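You operate a simulated robot arm through the tools that you are given. There is no shell and no other tool. Be economical: measure what you need, move in short steps, check, and stop when the job is done.

You are at the controls of a simulated two-armed robot. One attempt, no reset.

## Task
Put one of the parts boxes from the top of the wide trolley in the hg rack. Pick up the short blue hose from the oven bench with one hand, pass it to the other hand and put it on the top of the dark table. Stack the job block that says "Blue" from the top of the narrow trolley on top of the job block that says "Black". Put the grey roller from the top of the narrow trolley on top of the yellow slab there. Put the Mesh 40 mesh disc from the clear end of the test bench on the middle shelf of the tooling bench and the Mesh 60 mesh disc on the top of the tooling bench. Do these in any order. Set down upright: parts box, short blue hose, grey roller.

The check looks at the end state, three seconds after you hand in, the way a careful person would. Anything else that was tipped, shoved, dropped, spilled or broken makes it a failure.

## Robot
Two 7-joint arms with two-finger parallel grippers on one trunk, on a base that drives. Base frame: it is fixed to the floor where the robot stands at the start and does not move with it; the origin is under the middle of the robot, x ahead of it, y to its left, z up; the surface under the hand at the start is at about z = 739. Readings come in mm, degrees, newtons and seconds.
The left shoulder is at the start at [50, 187, 1010], the right one opposite. With the tool pointing down near the work surface each hand reaches from about 100 to 660 mm from the robot's upright axis, wherever it stands, measured 20 degrees to its own side. Places, roughly: grey roller (5x5x9 cm) [2900, 3300, 800]; job block [3000, 3000, 750]; mesh disc [3000, 5750, 750]; middle shelf of the tooling bench [100, 3500, 400]; parts box [750, -250, 750]; rack [3100, 4100, 300]; short blue hose (5x5x10 cm) [3000, 1100, 900]; top of the dark table [1200, 1500, 700]; top of the tooling bench (113x26 cm) [-20, 3520, 860]; yellow slab [3000, 3500, 750]. Payload 3.43 kg a hand.
The TCP of each hand is the grasp point between the finger pads, 30 mm short of the fingertips. In the tool frame z runs along the fingers and y along their closing line. The gripper opens to 94 mm. The fingers are 28 mm wide and 10 mm thick; the gripper's body (50 by 96 mm) begins 55 mm behind the TCP.
Orientation is told as [roll, pitch, yaw] about the base's x, y, z axes, in that order, counted from this pose: with the fingers straight down and closing along the base's y, the tool's x points along the base's -x, its y along +y and its z along -z.

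## Interface
- The arms move only by the tool send_rows. It takes "left_deltas", "right_deltas" or both (then of equal length, played together; a hand with none holds still); each is one flat list of numbers, 7 for each row, row after row: the opening, from 0 (shut) to 1 (fully open), then the shift along the tool's x, y, z in mm, then the turn, a rotation vector about the tool's x, y, z in rad. In form: [gripper, tx, ty, tz, rx, ry, rz, gripper, tx, ty, tz, rx, ry, rz, ...]. A call has 1 to 12 rows; each row shifts and turns the commanded pose from where the row before left it, along the tool's axes as they then stand. A row lasts 0.2 s, in which the tool goes at most 50 mm and 8.6 degrees; a call with a longer step from one row to the next is refused whole, and so is a gripper value outside its range. Where a pose cannot be reached the arm comes as near as it can. A force on the tool above 40 N (or 10 N above the force at the start of the call, whichever is more), or a blocked arm, ends the call early, and 0.2 s more pass. Each finger travels about 153 mm/s and halts on what it meets, pressing with about 22 N; the grip force reading is that of the motor and also rises with nothing between the fingers. The clock runs only during rows and for 0.2 s after the last one: add rows that do not move to give the fingers time. It gives the time, the measured TCP pose, the force on the tool (base axes), the opening and the grip force at its end, in the units of the frame above (readings bear some noise), with the torque about the TCP (base axes, N m) and any sound that the robot's microphone picked up.
- Cameras (640 x 400 px; columns grow to the right, rows downward): "scene" is now at [145.8, 26.6, 1182.5]; the picture's right is [0.31, -0.95, 0.00], its down [-0.42, -0.14, -0.90] and it looks along [0.85, 0.28, -0.44] (base axes); focal length 267 px, centre (320, 200). "left" rides on the left gripper at [76, -14, -102] in its tool frame; the picture's right is [0.18, 0.98, 0.00], its down [-0.75, 0.14, -0.64] and it looks along [-0.63, 0.12, 0.77] (tool axes); focal length 243 px, centre (320, 200). "right" rides on the right gripper at [76, 14, -103] in its tool frame; the picture's right is [-0.18, 0.98, 0.00], its down [-0.75, -0.14, -0.64] and it looks along [-0.63, -0.12, 0.77] (tool axes); focal length 243 px, centre (320, 200). There is no depth. A picture from a camera that has moved, and an enlarged one, comes with that camera's place and axes in the base frame and with its lens.
- grab_frame(camera): a new picture of that camera. It takes no simulated time.
- lift_body(by): slides the trunk up (or, below 0, down) by that many mm; the arms and the scene camera ride with it, the base frame stays. It gives what a move gives, with no picture.
- steer(legs): drives the robot by 1 to 6 legs, each [ahead, left, turn to the left] in mm, mm and degrees, along the robot's own axes; the way and the turn of a leg run together, so that a leg with both is an arc; at most 1500 mm and 180 degrees a leg. The arms and the cameras ride along, it lands a little off, and it stops where it bumps. It gives what a move gives.
- head_to(pan, tilt): turns the head with the scene camera to pan (to the left, within 80 degrees either way) and tilt (down, from -29 to 69), counted from straight ahead of the robot. It gives what a move gives.
- zoom(camera, box): a new picture of the part [left, top, right, bottom] of that camera's present view, enlarged. It takes no simulated time.
- job_done(): hands the job in; it is judged then, once.

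Go step by step. Nothing tells you exact positions but the pictures and the camera data: compare them with the known pose of the tool, close in by small moves and look again before you grip or let go. The budget is 196 turns and 172 pictures, counting those below and the enlarged ones. Unless the task says otherwise, let go and move clear before handing in.

The tools are called after "Emit:" as a command line: name --argument value ..., lists and objects as JSON in quotes. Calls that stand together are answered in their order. send_rows: Moves the arms, as the interface text tells. Its arguments: {"type":"object","properties":{"left_deltas":{"type":"array"},"right_deltas":{"type":"array"}},"required":[]} The other tools are called the same way: lift_body (by) slides the trunk up or down; steer (legs) drives the base; head_to (pan, tilt) turns the head that bears the scene camera; grab_frame (camera) takes a picture; zoom (camera, box) takes an enlarged picture of a part of a camera's view; job_done () hands the job in.

At the start:

```text
time: 0.0
left_ee_pos: [346.2, 258.2, 1041.3]
left_tool_rot: [-0.1, 0.0, 0.0]
left_wrist_force: [0.4, -0.3, 0.1]
left_ft_torque: [0.0, 0.0, 0.03]
left_gripper_width: 94.2
left_grasp_force: 0.0
right_ee_pos: [399.1, -59.2, 1026.9]
right_tool_rot: [0.0, 0.0, -0.1]
right_wrist_force: [0.8, 0.1, 0.1]
right_ft_torque: [-0.03, -0.02, -0.01]
right_gripper_width: 93.9
right_grasp_force: 0.0
trunk travel left (down, up): [-225.0, 207.0]
robot x, y, heading: [-1.0, -1.8, 0.2]
head pan, tilt: [18.0, 26.4]
```

scene: 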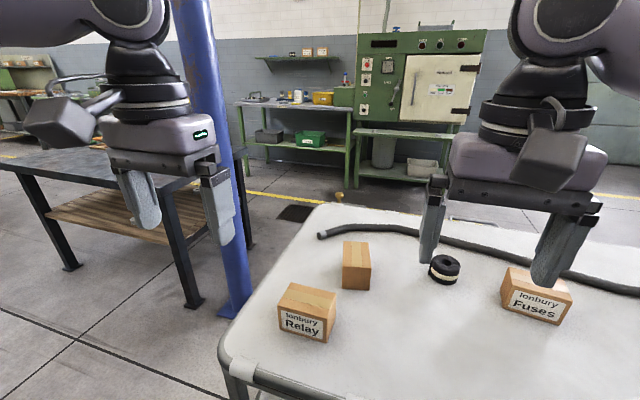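
right: 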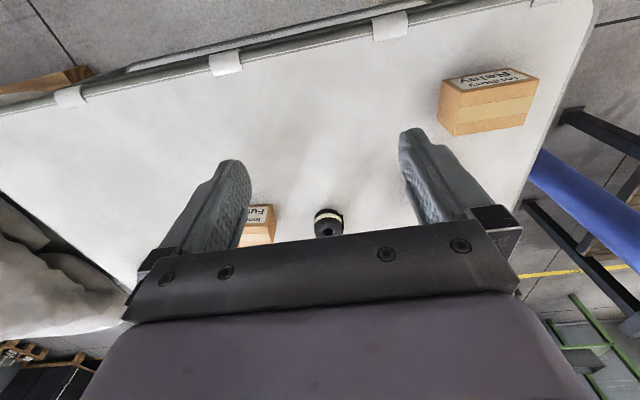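
left: 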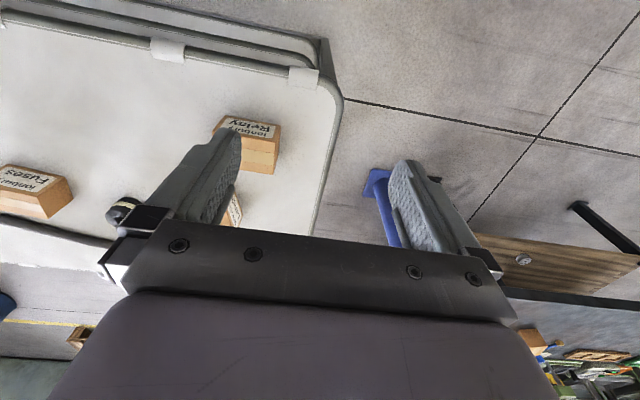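

The wide trolley is ahead, with boxes marked Relay and Fuses plus a third one. I'll look closer and survey the room.

Emit:
zoom --camera "scene" --box '[220, 200, 420, 400]'

Emit:
head_to --pan 60 --tilt 10

Emit:
grab_frame --camera "scene"

```text
2.00 times, centred on (320, 300) of scene
camera zoom: at [145.8, 26.6, 1182.5], right [0.31, -0.95, 0.0], down [-0.42, -0.14, -0.9], along [0.85, 0.28, -0.44], focal length 534 px, centre (320, 0)
```

zoom: 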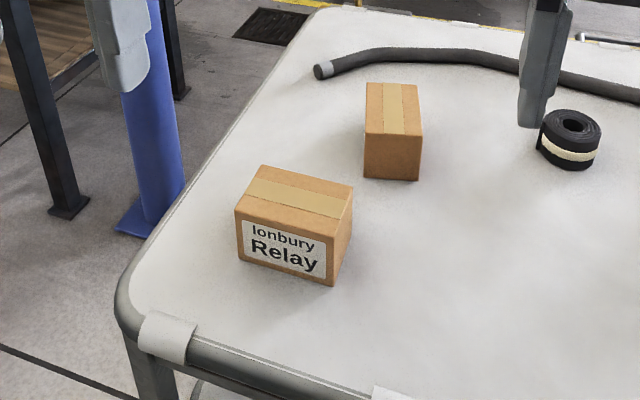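

```text
time: 1.1
left_ee_pos: [346.8, 258.0, 1040.6]
left_tool_rot: [0.0, 0.0, 0.0]
left_wrist_force: [0.1, 0.9, 0.2]
left_ft_torque: [0.04, -0.02, -0.01]
left_gripper_width: 94.0
left_grasp_force: 0.1
right_ee_pos: [398.5, -58.7, 1027.2]
right_tool_rot: [0.0, 0.0, 0.0]
right_wrist_force: [-0.9, 0.1, 0.6]
right_ft_torque: [0.02, -0.01, 0.01]
right_gripper_width: 93.7
right_grasp_force: 0.2
trunk travel left (down, up): [-225.0, 207.0]
robot x, y, heading: [-1.8, -1.1, 0.1]
head pan, tilt: [60.0, 10.0]
```

```text
167 pictures are left
camera scene: at [105.1, 78.7, 1209.0], right [0.87, -0.5, 0.0], down [-0.09, -0.15, -0.98], along [0.49, 0.85, -0.17], focal length 267 px, centre (320, 200)
```

scene: 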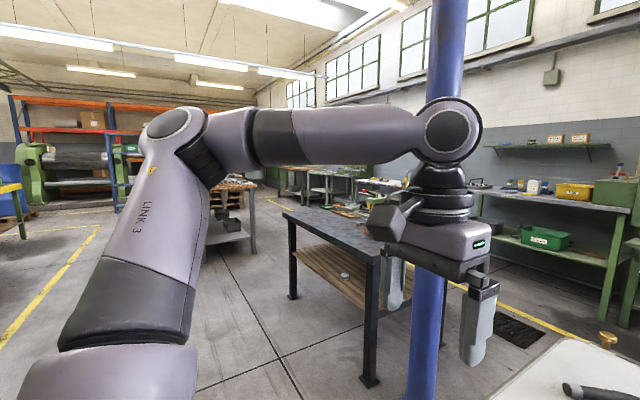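

Relay box spans about x 450–511, y 114–207, top at z 800, so I'll grip it along x. I'll turn the left hand 90° while lowering it.

Emit:
send_rows --left_deltas '[1, 0, 0, 15, 0, 0, 0.1428, 1, 0, 0, 15, 0, 0, 0.1428, 1, 0, 0, 15, 0, 0, 0.1428, 1, 0, 0, 15, 0, 0, 0.1428, 1, 0, 0, 15, 0, 0, 0.1428, 1, 0, 0, 15, 0, 0, 0.1428, 1, 0, 0, 15, 0, 0, 0.1428, 1, 0, 0, 15, 0, 0, 0.1428, 1, 0, 0, 15, 0, 0, 0.1428, 1, 0, 0, 15, 0, 0, 0.1428, 1, 0, 0, 15, 0, 0, 0.1428]'

Emit:
head_to --pan 18 --tilt 35

Emit:
grab_frame --camera "scene"

Emit:
grab_frame --camera "left"

```text
time: 3.5
left_ee_pos: [347.1, 256.3, 873.5]
left_tool_rot: [0.1, -0.1, -90.1]
left_wrist_force: [0.6, 0.6, -0.3]
left_ft_torque: [0.0, -0.04, 0.03]
left_gripper_width: 94.4
left_grasp_force: 0.0
right_ee_pos: [399.8, -60.2, 1028.3]
right_tool_rot: [0.0, 0.1, 0.0]
right_wrist_force: [0.3, 0.0, -0.2]
right_ft_torque: [0.02, 0.01, 0.0]
right_gripper_width: 94.0
right_grasp_force: 0.1
trunk travel left (down, up): [-225.0, 207.0]
robot x, y, heading: [-3.0, 4.0, 0.1]
head pan, tilt: [60.0, 10.0]
```

```text
time: 4.6
left_ee_pos: [348.1, 256.6, 874.2]
left_tool_rot: [0.0, 0.0, -89.9]
left_wrist_force: [0.6, -0.1, -0.1]
left_ft_torque: [0.0, 0.01, 0.02]
left_gripper_width: 93.9
left_grasp_force: 0.0
right_ee_pos: [398.1, -60.6, 1028.6]
right_tool_rot: [-0.1, 0.0, 0.0]
right_wrist_force: [0.5, 0.5, 0.0]
right_ft_torque: [-0.02, 0.0, -0.01]
right_gripper_width: 93.9
right_grasp_force: 0.1
trunk travel left (down, up): [-225.0, 207.0]
robot x, y, heading: [-1.3, 3.7, 0.1]
head pan, tilt: [18.0, 35.0]
```

```text
166 pictures are left
camera scene: at [142.2, 25.5, 1169.0], right [0.31, -0.95, 0.0], down [-0.55, -0.18, -0.82], along [0.78, 0.25, -0.57], focal length 267 px, centre (320, 200)
```

scene: 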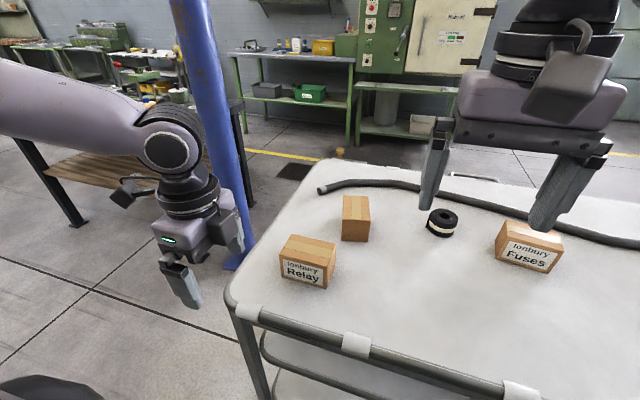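

```text
165 pictures are left
camera left: at [332.9, 332.2, 976.5], right [0.98, 0.19, 0.0], down [0.14, -0.75, 0.64], along [0.12, -0.63, -0.77], focal length 243 px, centre (320, 200)
```

left: 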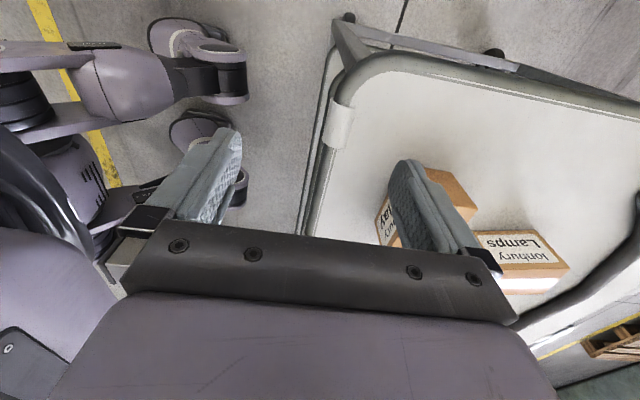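

Third box says Lamps. I'm moving the left hand over the Relay box.

Emit:
send_rows --left_deltas '[1, -24, 33.3, 0, 0, 0, 0, 1, -24, 33.3, 0, 0, 0, 0, 1, -24, 33.3, 0, 0, 0, 0, 1, -24, 33.3, 0, 0, 0, 0, 1, 0, 0, 0, 0, 0, 0]'

Emit:
grab_frame --camera "scene"

Emit:
grab_frame --camera "left"

```text
time: 5.8
left_ee_pos: [468.6, 175.4, 875.2]
left_tool_rot: [0.1, 0.0, -90.0]
left_wrist_force: [-0.6, 0.1, 0.0]
left_ft_torque: [-0.05, -0.02, 0.04]
left_gripper_width: 93.8
left_grasp_force: 0.0
left hand out of reach, approached as far as the arm can: row 4
right_ee_pos: [399.7, -59.7, 1027.6]
right_tool_rot: [0.1, 0.1, 0.0]
right_wrist_force: [0.8, -0.5, 0.8]
right_ft_torque: [-0.02, -0.03, 0.01]
right_gripper_width: 93.9
right_grasp_force: 0.0
trunk travel left (down, up): [-225.0, 207.0]
robot x, y, heading: [-2.8, -0.2, 0.2]
head pan, tilt: [18.0, 35.0]
```

```text
164 pictures are left
camera scene: at [142.5, 25.5, 1168.9], right [0.31, -0.95, 0.0], down [-0.55, -0.18, -0.82], along [0.78, 0.25, -0.57], focal length 267 px, centre (320, 200)
```

scene: 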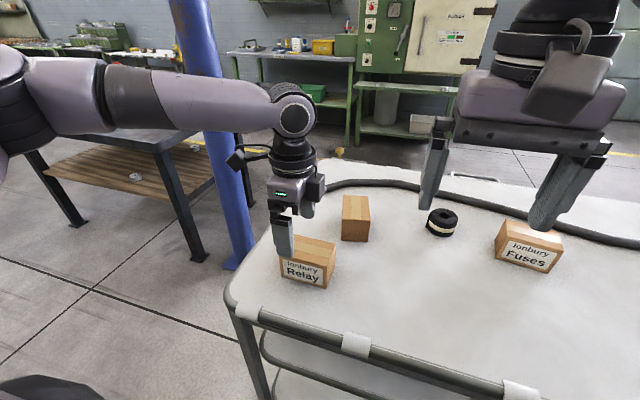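

```text
163 pictures are left
camera left: at [454.5, 250.7, 977.8], right [0.98, 0.19, 0.0], down [0.14, -0.75, 0.64], along [0.12, -0.63, -0.77], focal length 243 px, centre (320, 200)
```

left: 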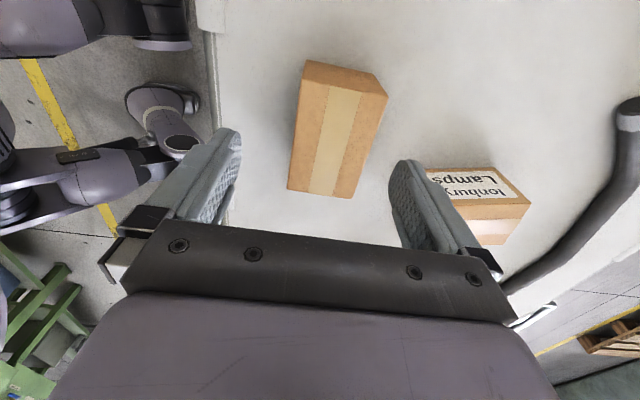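

The hand stopped about 12 mm short in x and 16 mm off in y. I'll shift the base a little to make that up.

Emit:
steer --legs '[[14, -16, 0]]'

Emit:
grab_frame --camera "left"

```text
time: 6.6
left_ee_pos: [483.2, 158.8, 875.4]
left_tool_rot: [0.1, 0.0, -90.0]
left_wrist_force: [0.4, -0.3, 0.4]
left_ft_torque: [-0.02, -0.01, -0.02]
left_gripper_width: 94.1
left_grasp_force: 0.0
right_ee_pos: [413.5, -75.3, 1026.9]
right_tool_rot: [0.1, 0.1, 0.0]
right_wrist_force: [-0.2, -0.5, 0.0]
right_ft_torque: [0.03, 0.01, -0.03]
right_gripper_width: 94.1
right_grasp_force: 0.0
trunk travel left (down, up): [-225.0, 207.0]
robot x, y, heading: [12.7, -15.8, 0.2]
head pan, tilt: [18.0, 35.0]
```

```text
162 pictures are left
camera left: at [468.5, 234.5, 977.9], right [0.98, 0.18, 0.0], down [0.14, -0.75, 0.64], along [0.12, -0.63, -0.77], focal length 243 px, centre (320, 200)
```

left: 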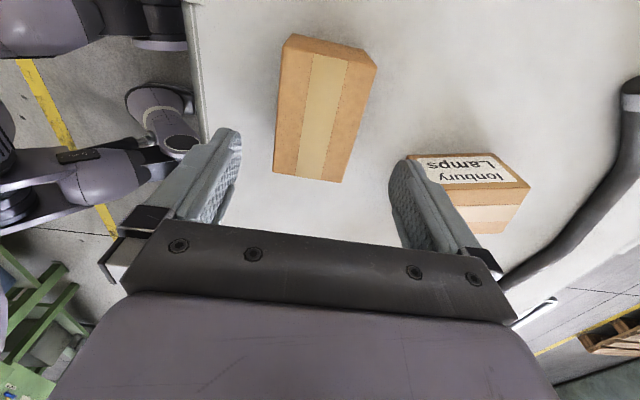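

Alignment looks good: x centre 481 against 483. I'm lowering 100 mm and gripping.

Emit:
send_rows --left_deltas '[1, 0, 0, 25, 0, 0, 0, 1, 0, 0, 25, 0, 0, 0, 1, 0, 0, 25, 0, 0, 0, 1, 0, 0, 23, 0, 0, 0, 1, 0, 0, 0, 0, 0, 0]'

Emit:
grab_frame --camera "left"

```text
time: 7.8
left_ee_pos: [465.8, 177.9, 788.3]
left_tool_rot: [0.1, -0.1, -90.1]
left_wrist_force: [1.6, -0.8, 1.1]
left_ft_torque: [-0.03, -0.05, 0.01]
left_gripper_width: 94.1
left_grasp_force: 0.0
left hand out of reach, approached as far as the arm can: row 1, 2, 3, 4
right_ee_pos: [412.6, -76.4, 1028.5]
right_tool_rot: [0.0, 0.0, -0.1]
right_wrist_force: [0.1, 0.4, 0.2]
right_ft_torque: [-0.02, 0.03, 0.02]
right_gripper_width: 94.3
right_grasp_force: 0.0
trunk travel left (down, up): [-225.0, 207.0]
robot x, y, heading: [15.9, -16.0, -0.0]
head pan, tilt: [18.0, 35.0]
```

```text
161 pictures are left
camera left: at [451.0, 254.0, 890.9], right [0.98, 0.18, 0.0], down [0.14, -0.75, 0.64], along [0.12, -0.63, -0.77], focal length 243 px, centre (320, 200)
```

left: 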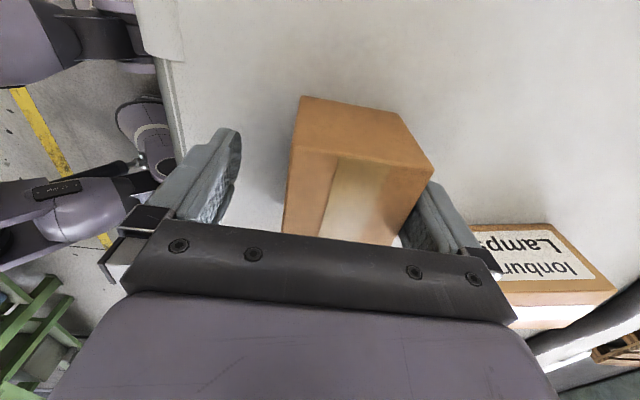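

The arm reached its limit and drew back, but the fingers straddle the box. I'll shift the base to centre the grip, lower the trunk a bit, then close.

Emit:
steer --legs '[[15, -18, 0]]'

Emit:
lift_body --by -14

Emit:
grab_frame --camera "left"

```text
time: 8.7
left_ee_pos: [479.8, 160.5, 788.9]
left_tool_rot: [0.1, 0.0, -90.1]
left_wrist_force: [-0.5, 1.0, 0.1]
left_ft_torque: [-0.03, 0.01, -0.01]
left_gripper_width: 94.1
left_grasp_force: 0.2
right_ee_pos: [428.5, -93.8, 1028.1]
right_tool_rot: [0.0, 0.1, 0.0]
right_wrist_force: [0.6, 0.1, 0.3]
right_ft_torque: [0.04, -0.04, 0.03]
right_gripper_width: 94.3
right_grasp_force: 0.0
trunk travel left (down, up): [-225.0, 207.0]
robot x, y, heading: [30.0, -36.2, 0.1]
head pan, tilt: [18.0, 35.0]
```

```text
time: 9.3
left_ee_pos: [480.2, 160.6, 774.2]
left_tool_rot: [0.1, -0.2, -90.1]
left_wrist_force: [-0.4, -0.1, 0.7]
left_ft_torque: [0.0, -0.01, -0.03]
left_gripper_width: 94.0
left_grasp_force: 0.1
right_ee_pos: [427.4, -94.4, 1013.8]
right_tool_rot: [0.0, -0.1, 0.0]
right_wrist_force: [0.4, -0.3, 0.4]
right_ft_torque: [0.01, 0.04, -0.02]
right_gripper_width: 94.0
right_grasp_force: 0.0
trunk travel left (down, up): [-211.0, 221.0]
robot x, y, heading: [28.5, -36.5, 0.3]
head pan, tilt: [18.0, 35.0]
```

```text
160 pictures are left
camera left: at [466.0, 236.2, 877.1], right [0.98, 0.18, 0.0], down [0.14, -0.75, 0.64], along [0.12, -0.63, -0.77], focal length 243 px, centre (320, 200)
```

left: 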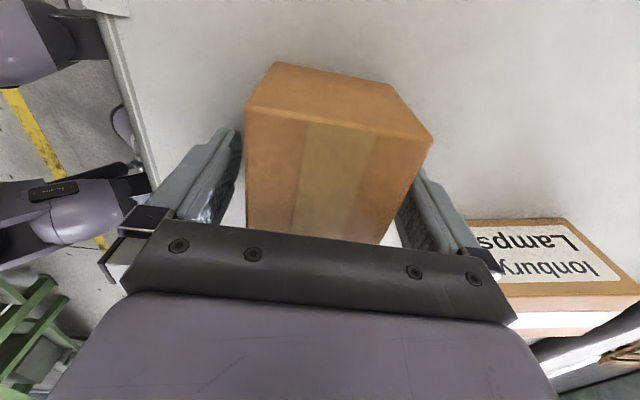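

The box sits between the fingers. I'm closing the grip and then lifting with the trunk.

Emit:
send_rows --left_deltas '[0, 0, 0, 0, 0, 0, 0, 0, 0, 0, 0, 0, 0, 0, 0, 0, 0, 0, 0, 0, 0]'

Emit:
lift_body --by 150

Emit:
grab_frame --camera "scene"

```text
time: 10.1
left_ee_pos: [480.4, 160.1, 774.6]
left_tool_rot: [0.0, -0.1, -90.0]
left_wrist_force: [0.0, 1.5, 0.0]
left_ft_torque: [-0.04, -0.06, -0.02]
left_gripper_width: 66.2
left_grasp_force: 21.5
right_ee_pos: [428.6, -93.1, 1014.1]
right_tool_rot: [0.0, 0.0, 0.0]
right_wrist_force: [-0.6, -0.6, -0.6]
right_ft_torque: [0.0, 0.0, 0.0]
right_gripper_width: 94.0
right_grasp_force: 0.0
trunk travel left (down, up): [-211.0, 221.0]
robot x, y, heading: [27.3, -33.2, -0.1]
head pan, tilt: [18.0, 35.0]
```

```text
time: 11.8
left_ee_pos: [480.0, 160.7, 924.2]
left_tool_rot: [0.2, -0.2, -90.1]
left_wrist_force: [0.3, -0.8, -2.4]
left_ft_torque: [0.02, 0.01, 0.02]
left_gripper_width: 66.5
left_grasp_force: 21.7
right_ee_pos: [427.8, -93.7, 1164.0]
right_tool_rot: [-0.1, -0.1, -0.1]
right_wrist_force: [-0.4, -0.3, 0.7]
right_ft_torque: [0.01, 0.01, 0.02]
right_gripper_width: 94.0
right_grasp_force: 0.0
trunk travel left (down, up): [-361.0, 71.0]
robot x, y, heading: [27.0, -32.2, -0.1]
head pan, tilt: [18.0, 35.0]
```

```text
159 pictures are left
camera scene: at [171.6, -8.0, 1304.8], right [0.31, -0.95, 0.0], down [-0.55, -0.18, -0.82], along [0.78, 0.25, -0.57], focal length 267 px, centre (320, 200)
```

scene: 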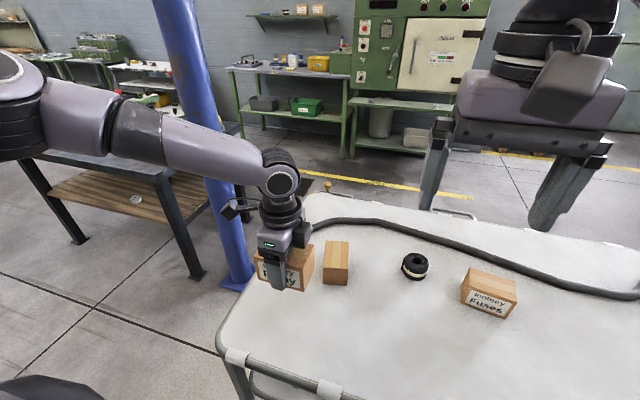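

The box is held. I'm backing away from the trolley and turning left to look at the route north.

Emit:
steer --legs '[[-350, 0, 0], [0, 0, 90]]'

Emit:
head_to --pan -35 --tilt 15

Emit:
grab_frame --camera "scene"

Emit:
head_to --pan 25 --tilt 15

Emit:
grab_frame --camera "scene"

```text
time: 17.9
left_ee_pos: [-507.4, 422.5, 924.5]
left_tool_rot: [0.1, -0.1, -1.2]
left_wrist_force: [-0.1, 0.0, -1.7]
left_ft_torque: [-0.01, 0.01, 0.03]
left_gripper_width: 66.3
left_grasp_force: 21.8
right_ee_pos: [-255.5, 365.9, 1164.0]
right_tool_rot: [-0.1, 0.1, 88.6]
right_wrist_force: [0.2, 0.5, 0.9]
right_ft_torque: [-0.01, 0.0, 0.01]
right_gripper_width: 93.9
right_grasp_force: 0.1
trunk travel left (down, up): [-361.0, 71.0]
robot x, y, heading: [-323.4, -36.6, 88.5]
head pan, tilt: [18.0, 35.0]
```

```text
time: 19.1
left_ee_pos: [-507.8, 423.1, 923.5]
left_tool_rot: [0.1, 0.0, -1.4]
left_wrist_force: [-0.7, 0.6, -1.7]
left_ft_torque: [0.0, 0.01, 0.02]
left_gripper_width: 66.2
left_grasp_force: 22.4
right_ee_pos: [-253.8, 365.0, 1164.2]
right_tool_rot: [-0.1, 0.0, 88.5]
right_wrist_force: [-0.3, -0.8, 0.8]
right_ft_torque: [-0.01, 0.01, 0.02]
right_gripper_width: 94.1
right_grasp_force: 0.1
trunk travel left (down, up): [-361.0, 71.0]
robot x, y, heading: [-325.1, -32.8, 88.6]
head pan, tilt: [-35.0, 15.0]
```

```text
158 pictures are left
camera scene: at [-267.3, 99.7, 1336.9], right [0.81, -0.59, 0.0], down [-0.15, -0.21, -0.97], along [0.57, 0.78, -0.26], focal length 267 px, centre (320, 200)
```

scene: 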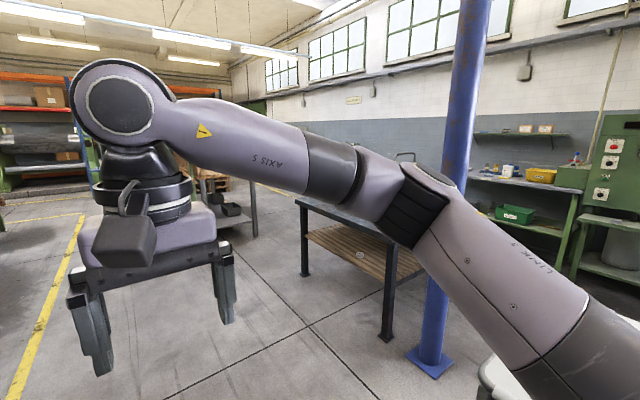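

```text
time: 20.4
left_ee_pos: [-506.5, 423.2, 923.7]
left_tool_rot: [0.1, -0.2, -1.3]
left_wrist_force: [0.3, 0.1, -0.9]
left_ft_torque: [0.02, -0.01, 0.01]
left_gripper_width: 66.4
left_grasp_force: 21.4
right_ee_pos: [-255.0, 364.8, 1163.2]
right_tool_rot: [0.0, 0.0, 88.6]
right_wrist_force: [0.4, 0.4, 0.1]
right_ft_torque: [0.04, 0.02, 0.0]
right_gripper_width: 94.2
right_grasp_force: 0.1
trunk travel left (down, up): [-361.0, 71.0]
robot x, y, heading: [-323.2, -31.6, 88.5]
head pan, tilt: [25.0, 15.0]
```

```text
157 pictures are left
camera scene: at [-360.0, 110.0, 1336.9], right [0.92, 0.4, 0.0], down [0.1, -0.24, -0.97], along [-0.39, 0.89, -0.26], focal length 267 px, centre (320, 200)
```

scene: 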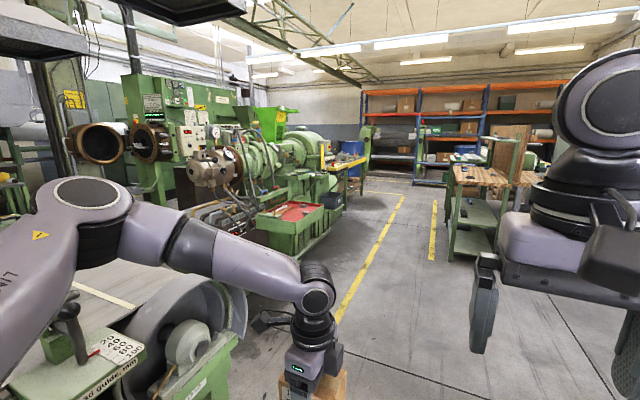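

The aisle north is clear. I'm driving to about (300, 2500), between the dark table and the tooling bench.

Emit:
steer --legs '[[1300, -280, 0], [1230, -300, 0], [0, 0, -60]]'

Emit:
head_to --pan -20 --tilt 15

Emit:
grab_frame --camera "scene"

Emit:
head_to --pan 45 --tilt 15

Emit:
grab_frame --camera "scene"

```text
time: 34.1
left_ee_pos: [194.8, 2981.4, 920.6]
left_tool_rot: [-0.7, 1.6, -10.4]
left_wrist_force: [-6.7, -1.0, 0.2]
left_ft_torque: [0.04, -0.64, -0.01]
left_gripper_width: 66.3
left_grasp_force: 22.0
right_ee_pos: [450.6, 2878.2, 1163.3]
right_tool_rot: [0.0, 0.0, 78.2]
right_wrist_force: [0.1, -0.7, 0.2]
right_ft_torque: [-0.04, 0.01, -0.03]
right_gripper_width: 94.0
right_grasp_force: 0.0
trunk travel left (down, up): [-361.0, 71.0]
robot x, y, heading: [311.8, 2498.7, 78.6]
head pan, tilt: [25.0, 15.0]
stopped in leg 3: the robot was blocked; the commanded pose is now the measured one
```

```text
time: 35.2
left_ee_pos: [195.7, 2981.7, 922.3]
left_tool_rot: [-0.7, 1.4, -10.5]
left_wrist_force: [-13.8, -1.3, -1.8]
left_ft_torque: [0.03, -1.2, -0.02]
left_gripper_width: 66.3
left_grasp_force: 22.2
right_ee_pos: [450.6, 2877.8, 1163.7]
right_tool_rot: [0.0, 0.1, 78.3]
right_wrist_force: [-0.5, -0.2, 0.2]
right_ft_torque: [-0.02, -0.01, -0.01]
right_gripper_width: 93.8
right_grasp_force: 0.1
trunk travel left (down, up): [-361.0, 71.0]
robot x, y, heading: [309.7, 2500.4, 78.0]
head pan, tilt: [-20.0, 15.0]
```

```text
156 pictures are left
camera scene: at [370.1, 2634.1, 1337.0], right [0.85, -0.52, 0.0], down [-0.13, -0.22, -0.97], along [0.51, 0.82, -0.26], focal length 267 px, centre (320, 200)
```

scene: 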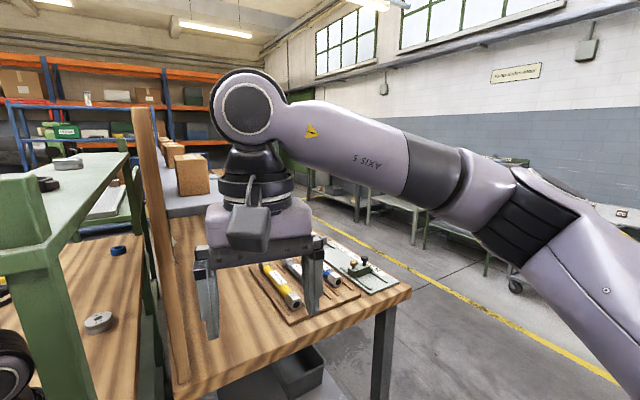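

```text
time: 36.6
left_ee_pos: [196.0, 2980.3, 922.1]
left_tool_rot: [-0.8, 1.4, -10.5]
left_wrist_force: [-14.1, -0.6, -3.5]
left_ft_torque: [0.01, -1.33, -0.05]
left_gripper_width: 66.1
left_grasp_force: 22.2
right_ee_pos: [448.6, 2878.6, 1162.6]
right_tool_rot: [-0.1, -0.1, 78.3]
right_wrist_force: [-0.2, -0.4, 0.3]
right_ft_torque: [-0.01, 0.0, 0.02]
right_gripper_width: 94.2
right_grasp_force: 0.1
trunk travel left (down, up): [-361.0, 71.0]
robot x, y, heading: [310.4, 2498.6, 78.5]
head pan, tilt: [45.0, 15.0]
```

```text
155 pictures are left
camera scene: at [269.7, 2632.8, 1336.8], right [0.84, 0.55, 0.0], down [0.14, -0.22, -0.97], along [-0.53, 0.81, -0.26], focal length 267 px, centre (320, 200)
```

scene: 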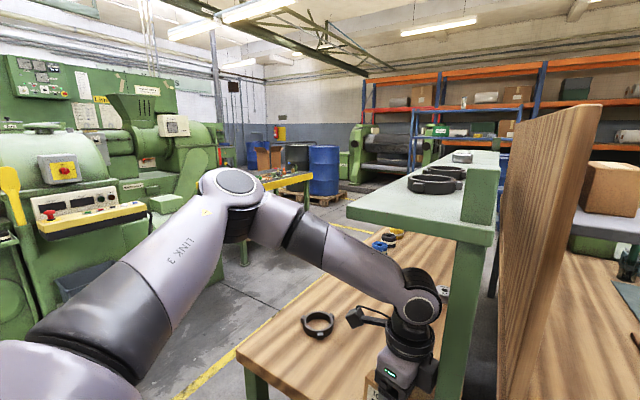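

The left hand bumped the tooling bench post, because the bench starts nearer than I thought. I'm turning back and reversing away.

Emit:
steer --legs '[[0, 0, 11], [-450, 0, 0]]'

Emit:
head_to --pan 10 --tilt 25

Emit:
grab_frame --camera "scene"

Emit:
grab_frame --camera "left"

```text
time: 40.0
left_ee_pos: [101.5, 2502.0, 922.0]
left_tool_rot: [-0.7, 1.5, 0.9]
left_wrist_force: [0.1, -1.0, -2.5]
left_ft_torque: [0.02, -0.03, 0.02]
left_gripper_width: 66.2
left_grasp_force: 21.7
right_ee_pos: [370.7, 2450.2, 1163.9]
right_tool_rot: [0.0, 0.0, 89.5]
right_wrist_force: [0.1, 0.5, -0.6]
right_ft_torque: [-0.01, -0.02, 0.0]
right_gripper_width: 94.1
right_grasp_force: 0.0
trunk travel left (down, up): [-361.0, 71.0]
robot x, y, heading: [309.5, 2051.7, 89.7]
head pan, tilt: [45.0, 15.0]
```

```text
time: 41.0
left_ee_pos: [100.5, 2503.4, 920.9]
left_tool_rot: [-0.7, 1.4, 0.9]
left_wrist_force: [0.6, 0.1, -1.6]
left_ft_torque: [0.0, 0.01, -0.01]
left_gripper_width: 66.2
left_grasp_force: 22.4
right_ee_pos: [369.9, 2451.1, 1163.2]
right_tool_rot: [0.0, 0.1, 89.6]
right_wrist_force: [-0.7, 0.4, -1.1]
right_ft_torque: [-0.03, 0.01, 0.03]
right_gripper_width: 94.1
right_grasp_force: 0.0
trunk travel left (down, up): [-361.0, 71.0]
robot x, y, heading: [309.6, 2050.4, 89.6]
head pan, tilt: [10.0, 25.0]
```

```text
154 pictures are left
camera scene: at [292.2, 2199.1, 1320.7], right [0.99, 0.17, 0.0], down [0.07, -0.42, -0.91], along [-0.15, 0.89, -0.42], focal length 267 px, centre (320, 200)
```

scene: 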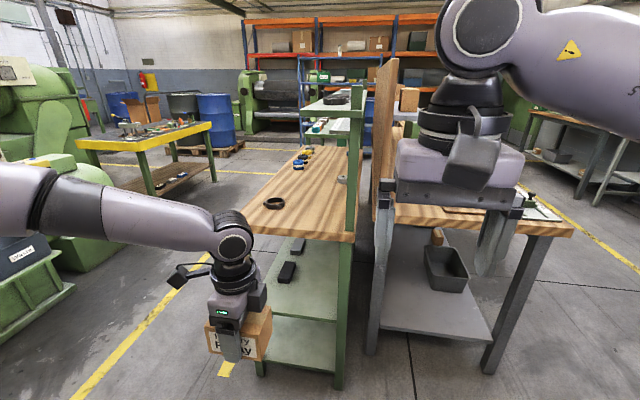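

```text
153 pictures are left
camera left: at [28.0, 2487.5, 1026.7], right [-0.2, 0.98, -0.01], down [0.77, 0.16, 0.62], along [0.61, 0.12, -0.78], focal length 243 px, centre (320, 200)
```

left: 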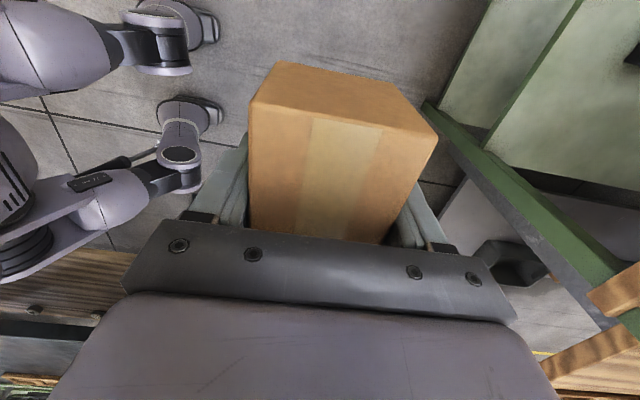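

Now clear of the bench. I'm turning east to look along the passage north of the dark table.

Emit:
steer --legs '[[0, 0, -89.6], [0, 380, 0]]'

Emit:
head_to --pan 8 --tilt 15

Emit:
grab_frame --camera "scene"

Emit:
head_to --pan -45 --tilt 25

Emit:
grab_frame --camera "scene"

```text
time: 48.6
left_ee_pos: [741.2, 2649.8, 922.5]
left_tool_rot: [-0.7, 1.6, -87.5]
left_wrist_force: [-0.5, 0.4, -2.2]
left_ft_torque: [-0.02, -0.02, 0.0]
left_gripper_width: 66.3
left_grasp_force: 22.3
right_ee_pos: [699.3, 2379.6, 1163.3]
right_tool_rot: [0.0, 0.2, 1.1]
right_wrist_force: [-0.6, 0.2, -0.4]
right_ft_torque: [-0.03, -0.02, -0.03]
right_gripper_width: 94.0
right_grasp_force: 0.1
trunk travel left (down, up): [-361.0, 71.0]
robot x, y, heading: [297.9, 2429.9, 1.3]
head pan, tilt: [10.0, 25.0]
```

```text
time: 49.4
left_ee_pos: [742.9, 2649.5, 921.4]
left_tool_rot: [-0.7, 1.6, -87.5]
left_wrist_force: [0.9, -0.3, -2.9]
left_ft_torque: [0.03, -0.01, 0.0]
left_gripper_width: 66.2
left_grasp_force: 22.0
right_ee_pos: [698.6, 2380.2, 1161.2]
right_tool_rot: [-0.1, 0.2, 1.1]
right_wrist_force: [-0.2, -0.4, -0.4]
right_ft_torque: [-0.03, -0.01, -0.02]
right_gripper_width: 94.1
right_grasp_force: 0.0
trunk travel left (down, up): [-361.0, 71.0]
robot x, y, heading: [301.4, 2429.9, 1.3]
head pan, tilt: [8.0, 15.0]
```

```text
152 pictures are left
camera scene: at [448.7, 2445.2, 1336.8], right [0.16, -0.99, 0.0], down [-0.26, -0.04, -0.97], along [0.95, 0.16, -0.26], focal length 267 px, centre (320, 200)
```

scene: 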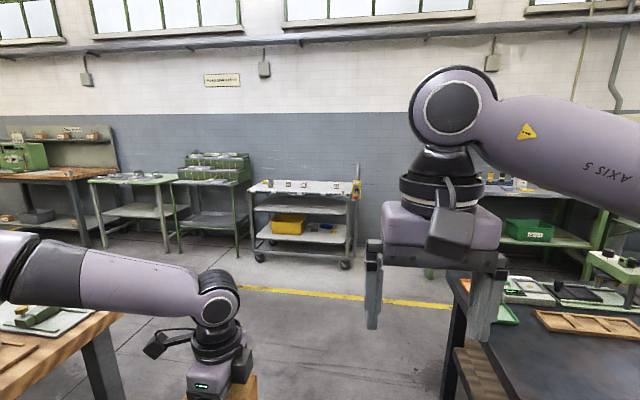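

```text
time: 50.6
left_ee_pos: [742.1, 2649.6, 921.7]
left_tool_rot: [-0.7, 1.6, -87.5]
left_wrist_force: [0.0, -0.9, -1.6]
left_ft_torque: [0.0, -0.04, 0.05]
left_gripper_width: 66.1
left_grasp_force: 22.4
right_ee_pos: [699.5, 2378.5, 1162.9]
right_tool_rot: [0.0, 0.1, 1.2]
right_wrist_force: [0.6, -0.2, 0.3]
right_ft_torque: [-0.02, -0.01, -0.02]
right_gripper_width: 94.0
right_grasp_force: 0.0
trunk travel left (down, up): [-361.0, 71.0]
robot x, y, heading: [296.9, 2428.2, 1.4]
head pan, tilt: [-45.0, 25.0]
```

```text
151 pictures are left
camera scene: at [423.3, 2366.4, 1320.7], right [-0.69, -0.72, 0.0], down [-0.31, 0.29, -0.91], along [0.66, -0.62, -0.42], focal length 267 px, centre (320, 200)
```

scene: 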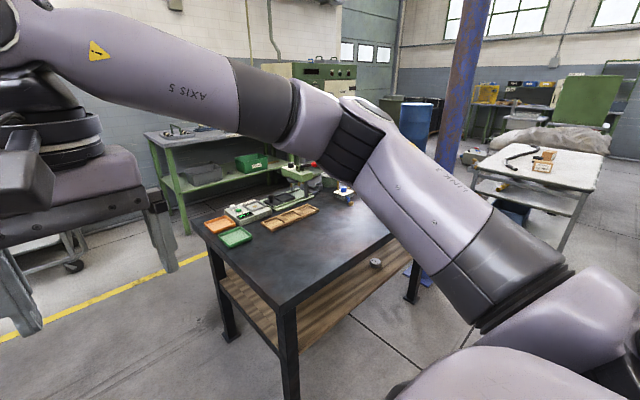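

The narrow trolley is ahead by the far wall, with green racks to its left. I'm driving east through the passage.

Emit:
steer --legs '[[1400, 60, -1.3]]'

Emit:
head_to --pan 40 --tilt 18

Emit:
grab_frame --camera "scene"

```text
time: 57.6
left_ee_pos: [2156.2, 2745.1, 923.1]
left_tool_rot: [-0.7, 1.4, -87.4]
left_wrist_force: [-0.4, 0.6, -1.7]
left_ft_torque: [0.0, -0.01, 0.01]
left_gripper_width: 66.2
left_grasp_force: 22.2
right_ee_pos: [2113.8, 2474.9, 1162.9]
right_tool_rot: [0.0, 0.1, 1.3]
right_wrist_force: [0.3, 0.2, -0.6]
right_ft_torque: [-0.03, -0.04, -0.01]
right_gripper_width: 94.1
right_grasp_force: 0.0
trunk travel left (down, up): [-361.0, 71.0]
robot x, y, heading: [1711.0, 2525.3, 1.6]
head pan, tilt: [-45.0, 25.0]
```

```text
time: 59.2
left_ee_pos: [2157.2, 2745.4, 921.7]
left_tool_rot: [-0.6, 1.4, -87.4]
left_wrist_force: [0.5, -0.1, -1.8]
left_ft_torque: [0.0, 0.01, -0.03]
left_gripper_width: 65.8
left_grasp_force: 21.8
right_ee_pos: [2112.9, 2473.6, 1163.3]
right_tool_rot: [0.1, 0.2, 1.2]
right_wrist_force: [0.5, 0.3, -0.2]
right_ft_torque: [-0.01, 0.01, 0.0]
right_gripper_width: 94.0
right_grasp_force: 0.0
trunk travel left (down, up): [-361.0, 71.0]
robot x, y, heading: [1712.9, 2527.7, 1.6]
head pan, tilt: [40.0, 18.0]
```

```text
150 pictures are left
camera scene: at [1841.0, 2586.1, 1332.0], right [0.66, -0.75, 0.0], down [-0.23, -0.2, -0.95], along [0.71, 0.63, -0.31], focal length 267 px, centre (320, 200)
```

scene: 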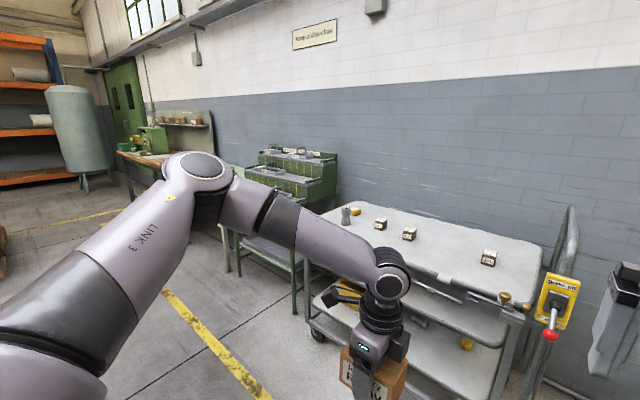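

I'm driving north to face the rack.

Emit:
steer --legs '[[450, 0, -1.6], [0, 1380, 0]]'

Emit:
head_to --pan 10 --tilt 35

Emit:
grab_frame --camera "scene"

```text
time: 73.6
left_ee_pos: [2603.1, 4094.5, 921.5]
left_tool_rot: [-0.8, 1.6, -88.1]
left_wrist_force: [0.2, 0.5, -2.2]
left_ft_torque: [-0.01, 0.01, 0.03]
left_gripper_width: 65.9
left_grasp_force: 21.9
right_ee_pos: [2556.1, 3823.1, 1163.8]
right_tool_rot: [-0.1, 0.1, 0.6]
right_wrist_force: [0.4, -0.6, -0.3]
right_ft_torque: [0.02, 0.0, 0.01]
right_gripper_width: 93.9
right_grasp_force: 0.0
trunk travel left (down, up): [-361.0, 71.0]
robot x, y, heading: [2154.4, 3880.4, 0.4]
head pan, tilt: [40.0, 18.0]
```

```text
time: 74.5
left_ee_pos: [2601.8, 4096.0, 921.9]
left_tool_rot: [-0.6, 1.5, -88.0]
left_wrist_force: [0.8, -0.2, -1.4]
left_ft_torque: [0.07, 0.02, -0.03]
left_gripper_width: 66.1
left_grasp_force: 21.7
right_ee_pos: [2556.8, 3822.9, 1164.7]
right_tool_rot: [0.0, 0.2, 0.6]
right_wrist_force: [0.3, 0.4, -0.3]
right_ft_torque: [0.01, -0.01, 0.01]
right_gripper_width: 93.9
right_grasp_force: 0.0
trunk travel left (down, up): [-361.0, 71.0]
robot x, y, heading: [2154.0, 3880.7, 0.7]
head pan, tilt: [10.0, 35.0]
```

```text
149 pictures are left
camera scene: at [2300.5, 3895.2, 1304.9], right [0.19, -0.98, 0.0], down [-0.56, -0.11, -0.82], along [0.8, 0.15, -0.57], focal length 267 px, centre (320, 200)
```

scene: 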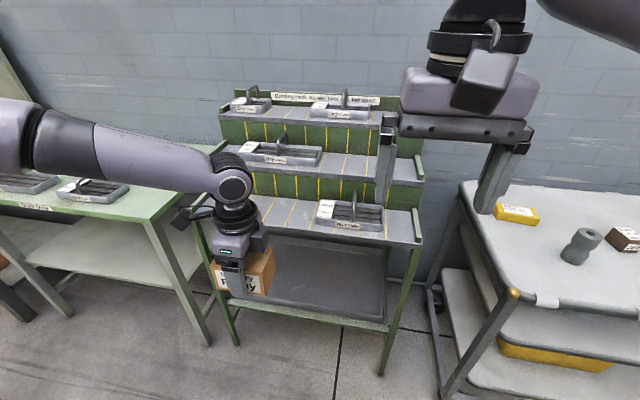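

I'm reading the labels on this stepped rack.

Emit:
zoom --camera "scene" --box '[200, 80, 440, 230]'

Emit:
zoom --camera "scene" --box '[0, 150, 220, 290]'

Emit:
zoom --camera "scene" --box '[190, 210, 430, 380]'

```text
2.67 times, centred on (320, 155) of scene
camera zoom: at [2300.5, 3895.2, 1304.9], right [0.19, -0.98, 0.0], down [-0.56, -0.11, -0.82], along [0.8, 0.15, -0.57], focal length 712 px, centre (320, 320)
```

zoom: 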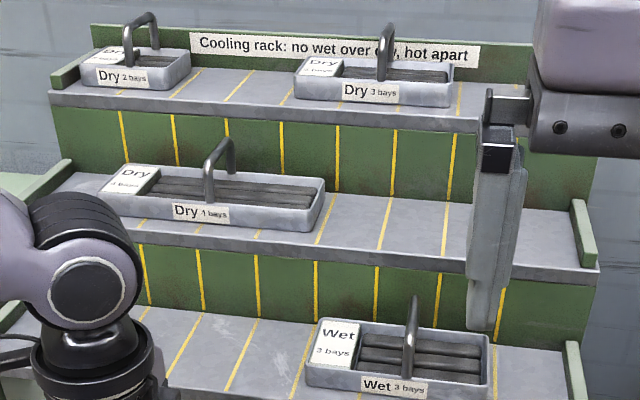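

```text
2.86 times, centred on (110, 220) of scene
camera zoom: at [2300.5, 3895.2, 1304.9], right [0.19, -0.98, 0.0], down [-0.56, -0.11, -0.82], along [0.8, 0.15, -0.57], focal length 763 px, centre (920, 143)
```

zoom: 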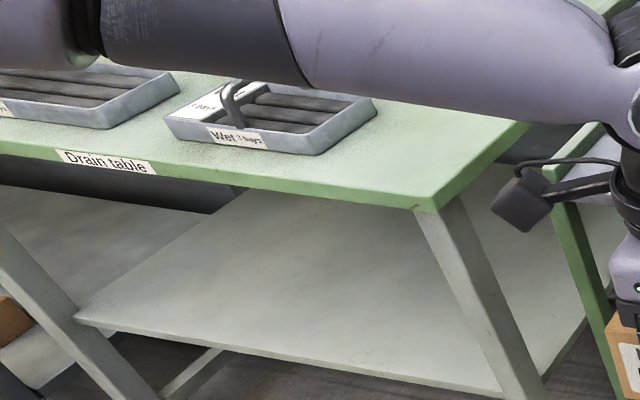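

```text
2.35 times, centred on (310, 295) of scene
camera zoom: at [2300.5, 3895.2, 1304.9], right [0.19, -0.98, 0.0], down [-0.56, -0.11, -0.82], along [0.8, 0.15, -0.57], focal length 628 px, centre (344, -24)
```

zoom: 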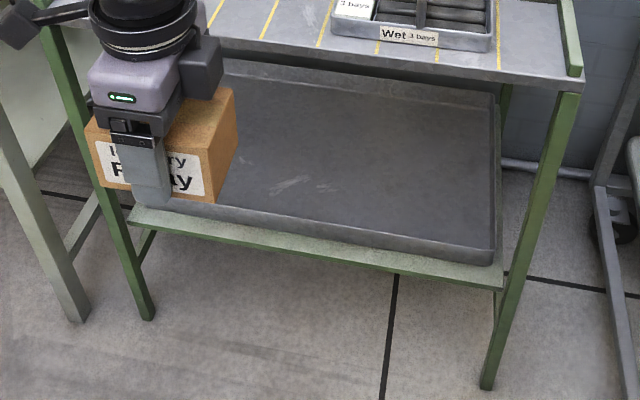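

This stepped unit is the "Cooling rack" with a tray underneath at about z 340, which fits the given place. Before committing, I'll check for anything nearby marked "hg".

Emit:
head_to --pan 50 --tilt 20

Emit:
grab_frame --camera "scene"

Emit:
head_to --pan -25 --tilt 30

Emit:
grab_frame --camera "scene"

```text
time: 75.6
left_ee_pos: [2602.1, 4094.7, 922.6]
left_tool_rot: [-0.7, 1.5, -88.1]
left_wrist_force: [0.9, 0.2, -1.7]
left_ft_torque: [-0.04, -0.02, 0.03]
left_gripper_width: 66.3
left_grasp_force: 22.4
right_ee_pos: [2555.1, 3824.6, 1163.8]
right_tool_rot: [0.0, 0.1, 0.6]
right_wrist_force: [0.0, -0.3, -0.1]
right_ft_torque: [0.01, -0.02, -0.01]
right_gripper_width: 94.0
right_grasp_force: 0.2
trunk travel left (down, up): [-361.0, 71.0]
robot x, y, heading: [2156.7, 3880.0, 0.2]
head pan, tilt: [50.0, 20.0]
```

```text
145 pictures are left
camera scene: at [2273.0, 3950.8, 1328.7], right [0.77, -0.63, 0.0], down [-0.22, -0.26, -0.94], along [0.6, 0.73, -0.34], focal length 267 px, centre (320, 200)
```

scene: 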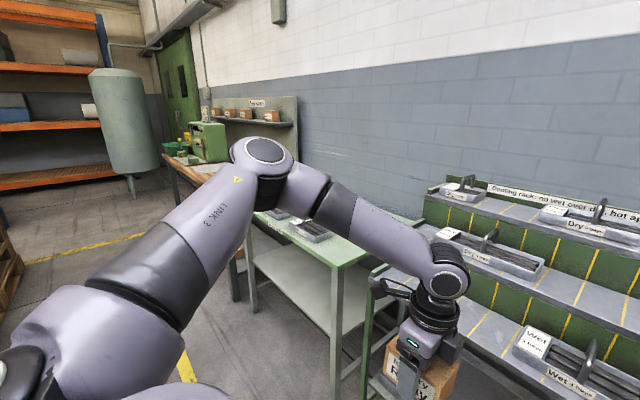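

```text
time: 77.1
left_ee_pos: [2601.8, 4094.4, 921.4]
left_tool_rot: [-0.7, 1.5, -88.0]
left_wrist_force: [0.2, 0.3, -1.5]
left_ft_torque: [0.02, 0.0, -0.02]
left_gripper_width: 66.1
left_grasp_force: 22.0
right_ee_pos: [2555.9, 3823.2, 1163.8]
right_tool_rot: [0.0, 0.1, 0.6]
right_wrist_force: [-0.2, 0.2, -0.6]
right_ft_torque: [-0.03, 0.0, 0.04]
right_gripper_width: 94.0
right_grasp_force: 0.2
trunk travel left (down, up): [-361.0, 71.0]
robot x, y, heading: [2156.7, 3882.7, 0.7]
head pan, tilt: [-25.0, 30.0]
```

```text
144 pictures are left
camera scene: at [2296.4, 3841.6, 1312.7], right [-0.41, -0.91, 0.0], down [-0.46, 0.21, -0.87], along [0.79, -0.36, -0.5], focal length 267 px, centre (320, 200)
```

scene: 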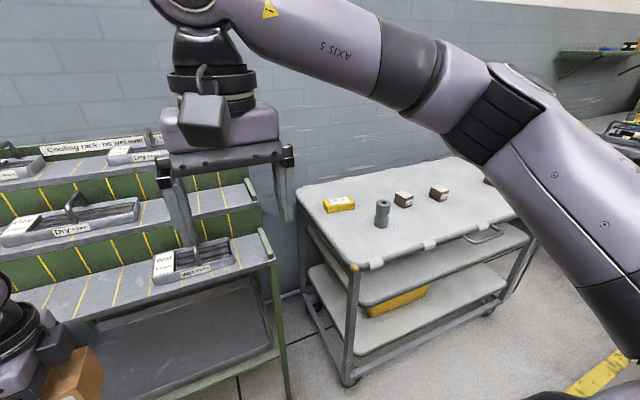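

Nothing else is marked, so the cooling rack's lower tray at about (2950, 4080, ~345) is the place. I'm turning the left hand back to yaw 0 and drawing the right hand in.

Emit:
send_rows --left_deltas '[0, 0, 0, 0, 0, 0, -0.1396, 0, 0, 0, 0, 0, 0, -0.1396, 0, 0, 0, 0, 0, 0, -0.1396, 0, 0, 0, 0, 0, 0, -0.1396, 0, 0, 0, 0, 0, 0, -0.1396, 0, 0, 0, 0, 0, 0, -0.1396, 0, 0, 0, 0, 0, 0, -0.1396, 0, 0, 0, 0, 0, 0, -0.1396, 0, 0, 0, 0, 0, 0, -0.1396, 0, 0, 0, 0, 0, 0, -0.1396, 0, 0, 0, 0, 0, 0, -0.1396]' --right_deltas '[1, 25, 0, 0, 0, 0, 0, 1, 25, 0, 0, 0, 0, 0, 1, 25, 0, 0, 0, 0, 0, 1, 25, 0, 0, 0, 0, 0, 1, 25, 0, 0, 0, 0, 0, 1, 0, 0, 0, 0, 0, 0, 1, 0, 0, 0, 0, 0, 0, 1, 0, 0, 0, 0, 0, 0, 1, 0, 0, 0, 0, 0, 0, 1, 0, 0, 0, 0, 0, 0, 1, 0, 0, 0, 0, 0, 0]'

Emit:
head_to --pan 15 --tilt 40

Emit:
grab_frame --camera "scene"

```text
time: 79.5
left_ee_pos: [2602.4, 4094.2, 921.1]
left_tool_rot: [1.5, 0.8, -0.1]
left_wrist_force: [0.1, -0.1, -1.7]
left_ft_torque: [-0.04, 0.01, 0.02]
left_gripper_width: 66.2
left_grasp_force: 22.1
right_ee_pos: [2430.6, 3821.2, 1163.3]
right_tool_rot: [-0.1, 0.1, 0.6]
right_wrist_force: [0.0, 0.9, 0.8]
right_ft_torque: [0.01, -0.03, -0.02]
right_gripper_width: 94.1
right_grasp_force: 0.2
trunk travel left (down, up): [-361.0, 71.0]
robot x, y, heading: [2151.3, 3878.3, 0.9]
head pan, tilt: [-25.0, 30.0]
```

```text
time: 80.5
left_ee_pos: [2602.1, 4094.1, 921.4]
left_tool_rot: [1.4, 0.7, -0.1]
left_wrist_force: [0.5, 0.3, -1.4]
left_ft_torque: [0.03, 0.01, -0.02]
left_gripper_width: 66.2
left_grasp_force: 21.4
right_ee_pos: [2431.3, 3821.0, 1163.8]
right_tool_rot: [0.0, 0.1, 0.7]
right_wrist_force: [0.2, 0.7, -0.5]
right_ft_torque: [0.0, -0.01, 0.01]
right_gripper_width: 94.0
right_grasp_force: 0.0
trunk travel left (down, up): [-361.0, 71.0]
robot x, y, heading: [2154.7, 3880.8, 0.7]
head pan, tilt: [15.0, 40.0]
```

```text
143 pictures are left
camera scene: at [2295.8, 3901.7, 1297.4], right [0.27, -0.96, 0.0], down [-0.62, -0.17, -0.77], along [0.74, 0.21, -0.64], focal length 267 px, centre (320, 200)
```

scene: 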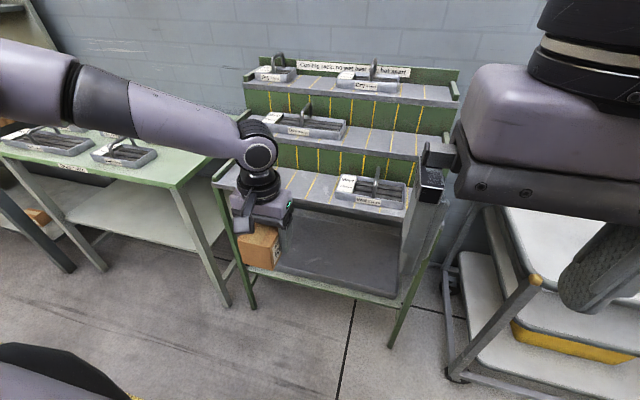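

I'm lowering the trunk and then extending the left arm low and forward in front of the rack.

Emit:
lift_body --by -350

Emit:
send_rows --left_deltas '[0, -15, 0, 15, 0.0245, -0.012, 0, 0, -18, 0, 15, 0, 0, 0, 0, -18, 0, 15, 0, 0, 0, 0, -18, 0, 15, 0, 0, 0, 0, -18, 0, 15, 0, 0, 0, 0, -18, 0, 15, 0, 0, 0, 0, -18, 0, 15, 0, 0, 0, 0, -18, 0, 15, 0, 0, 0]'

Emit:
grab_frame --camera "scene"

Emit:
grab_frame --camera "left"

```text
time: 84.0
left_ee_pos: [2602.9, 4094.3, 571.5]
left_tool_rot: [1.4, 0.9, -0.1]
left_wrist_force: [-0.3, 0.2, -1.5]
left_ft_torque: [0.01, 0.01, -0.01]
left_gripper_width: 66.0
left_grasp_force: 22.1
right_ee_pos: [2431.3, 3820.5, 813.8]
right_tool_rot: [0.0, 0.1, 0.7]
right_wrist_force: [-0.5, -0.9, 0.5]
right_ft_torque: [0.0, -0.01, 0.01]
right_gripper_width: 94.1
right_grasp_force: 0.0
trunk travel left (down, up): [-11.0, 421.0]
robot x, y, heading: [2154.3, 3877.2, 0.6]
head pan, tilt: [15.0, 40.0]
```

```text
time: 85.8
left_ee_pos: [2643.3, 4163.2, 529.5]
left_tool_rot: [0.0, 0.1, -0.1]
left_wrist_force: [0.1, -0.3, -1.7]
left_ft_torque: [-0.01, 0.03, 0.04]
left_gripper_width: 66.3
left_grasp_force: 21.9
left hand out of reach, approached as far as the arm can: row 1, 2, 3, 4, 5, 6, 7, 8
right_ee_pos: [2430.2, 3819.7, 814.1]
right_tool_rot: [0.0, 0.1, 0.6]
right_wrist_force: [-0.9, -0.2, 0.0]
right_ft_torque: [-0.03, 0.0, 0.0]
right_gripper_width: 94.0
right_grasp_force: 0.0
trunk travel left (down, up): [-11.0, 421.0]
robot x, y, heading: [2158.9, 3881.5, 0.8]
head pan, tilt: [15.0, 40.0]
```

```text
142 pictures are left
camera scene: at [2295.7, 3901.8, 947.3], right [0.27, -0.96, 0.0], down [-0.62, -0.17, -0.77], along [0.74, 0.21, -0.64], focal length 267 px, centre (320, 200)
```

scene: 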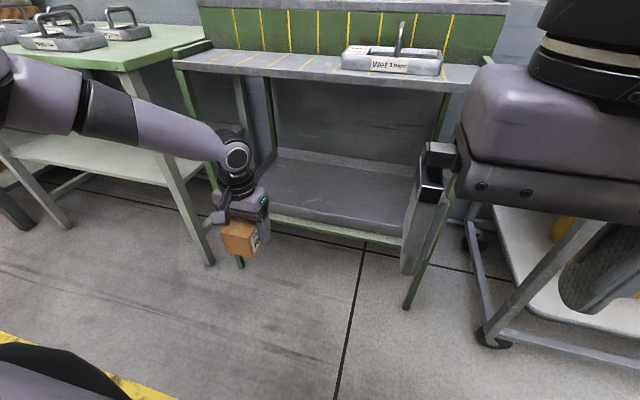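

```text
141 pictures are left
camera left: at [2567.9, 4149.6, 632.1], right [-0.18, 0.98, 0.0], down [0.75, 0.14, 0.64], along [0.63, 0.12, -0.77], focal length 243 px, centre (320, 200)
```

left: 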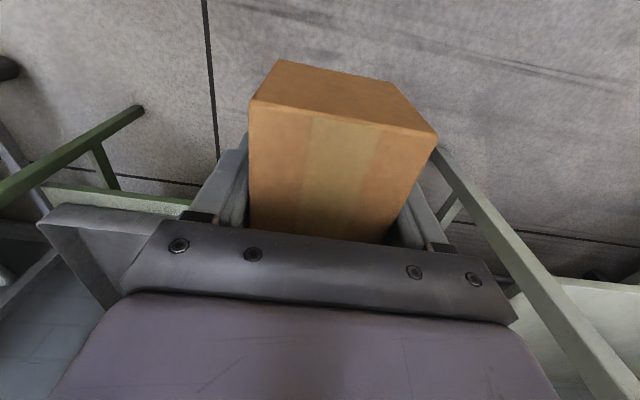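

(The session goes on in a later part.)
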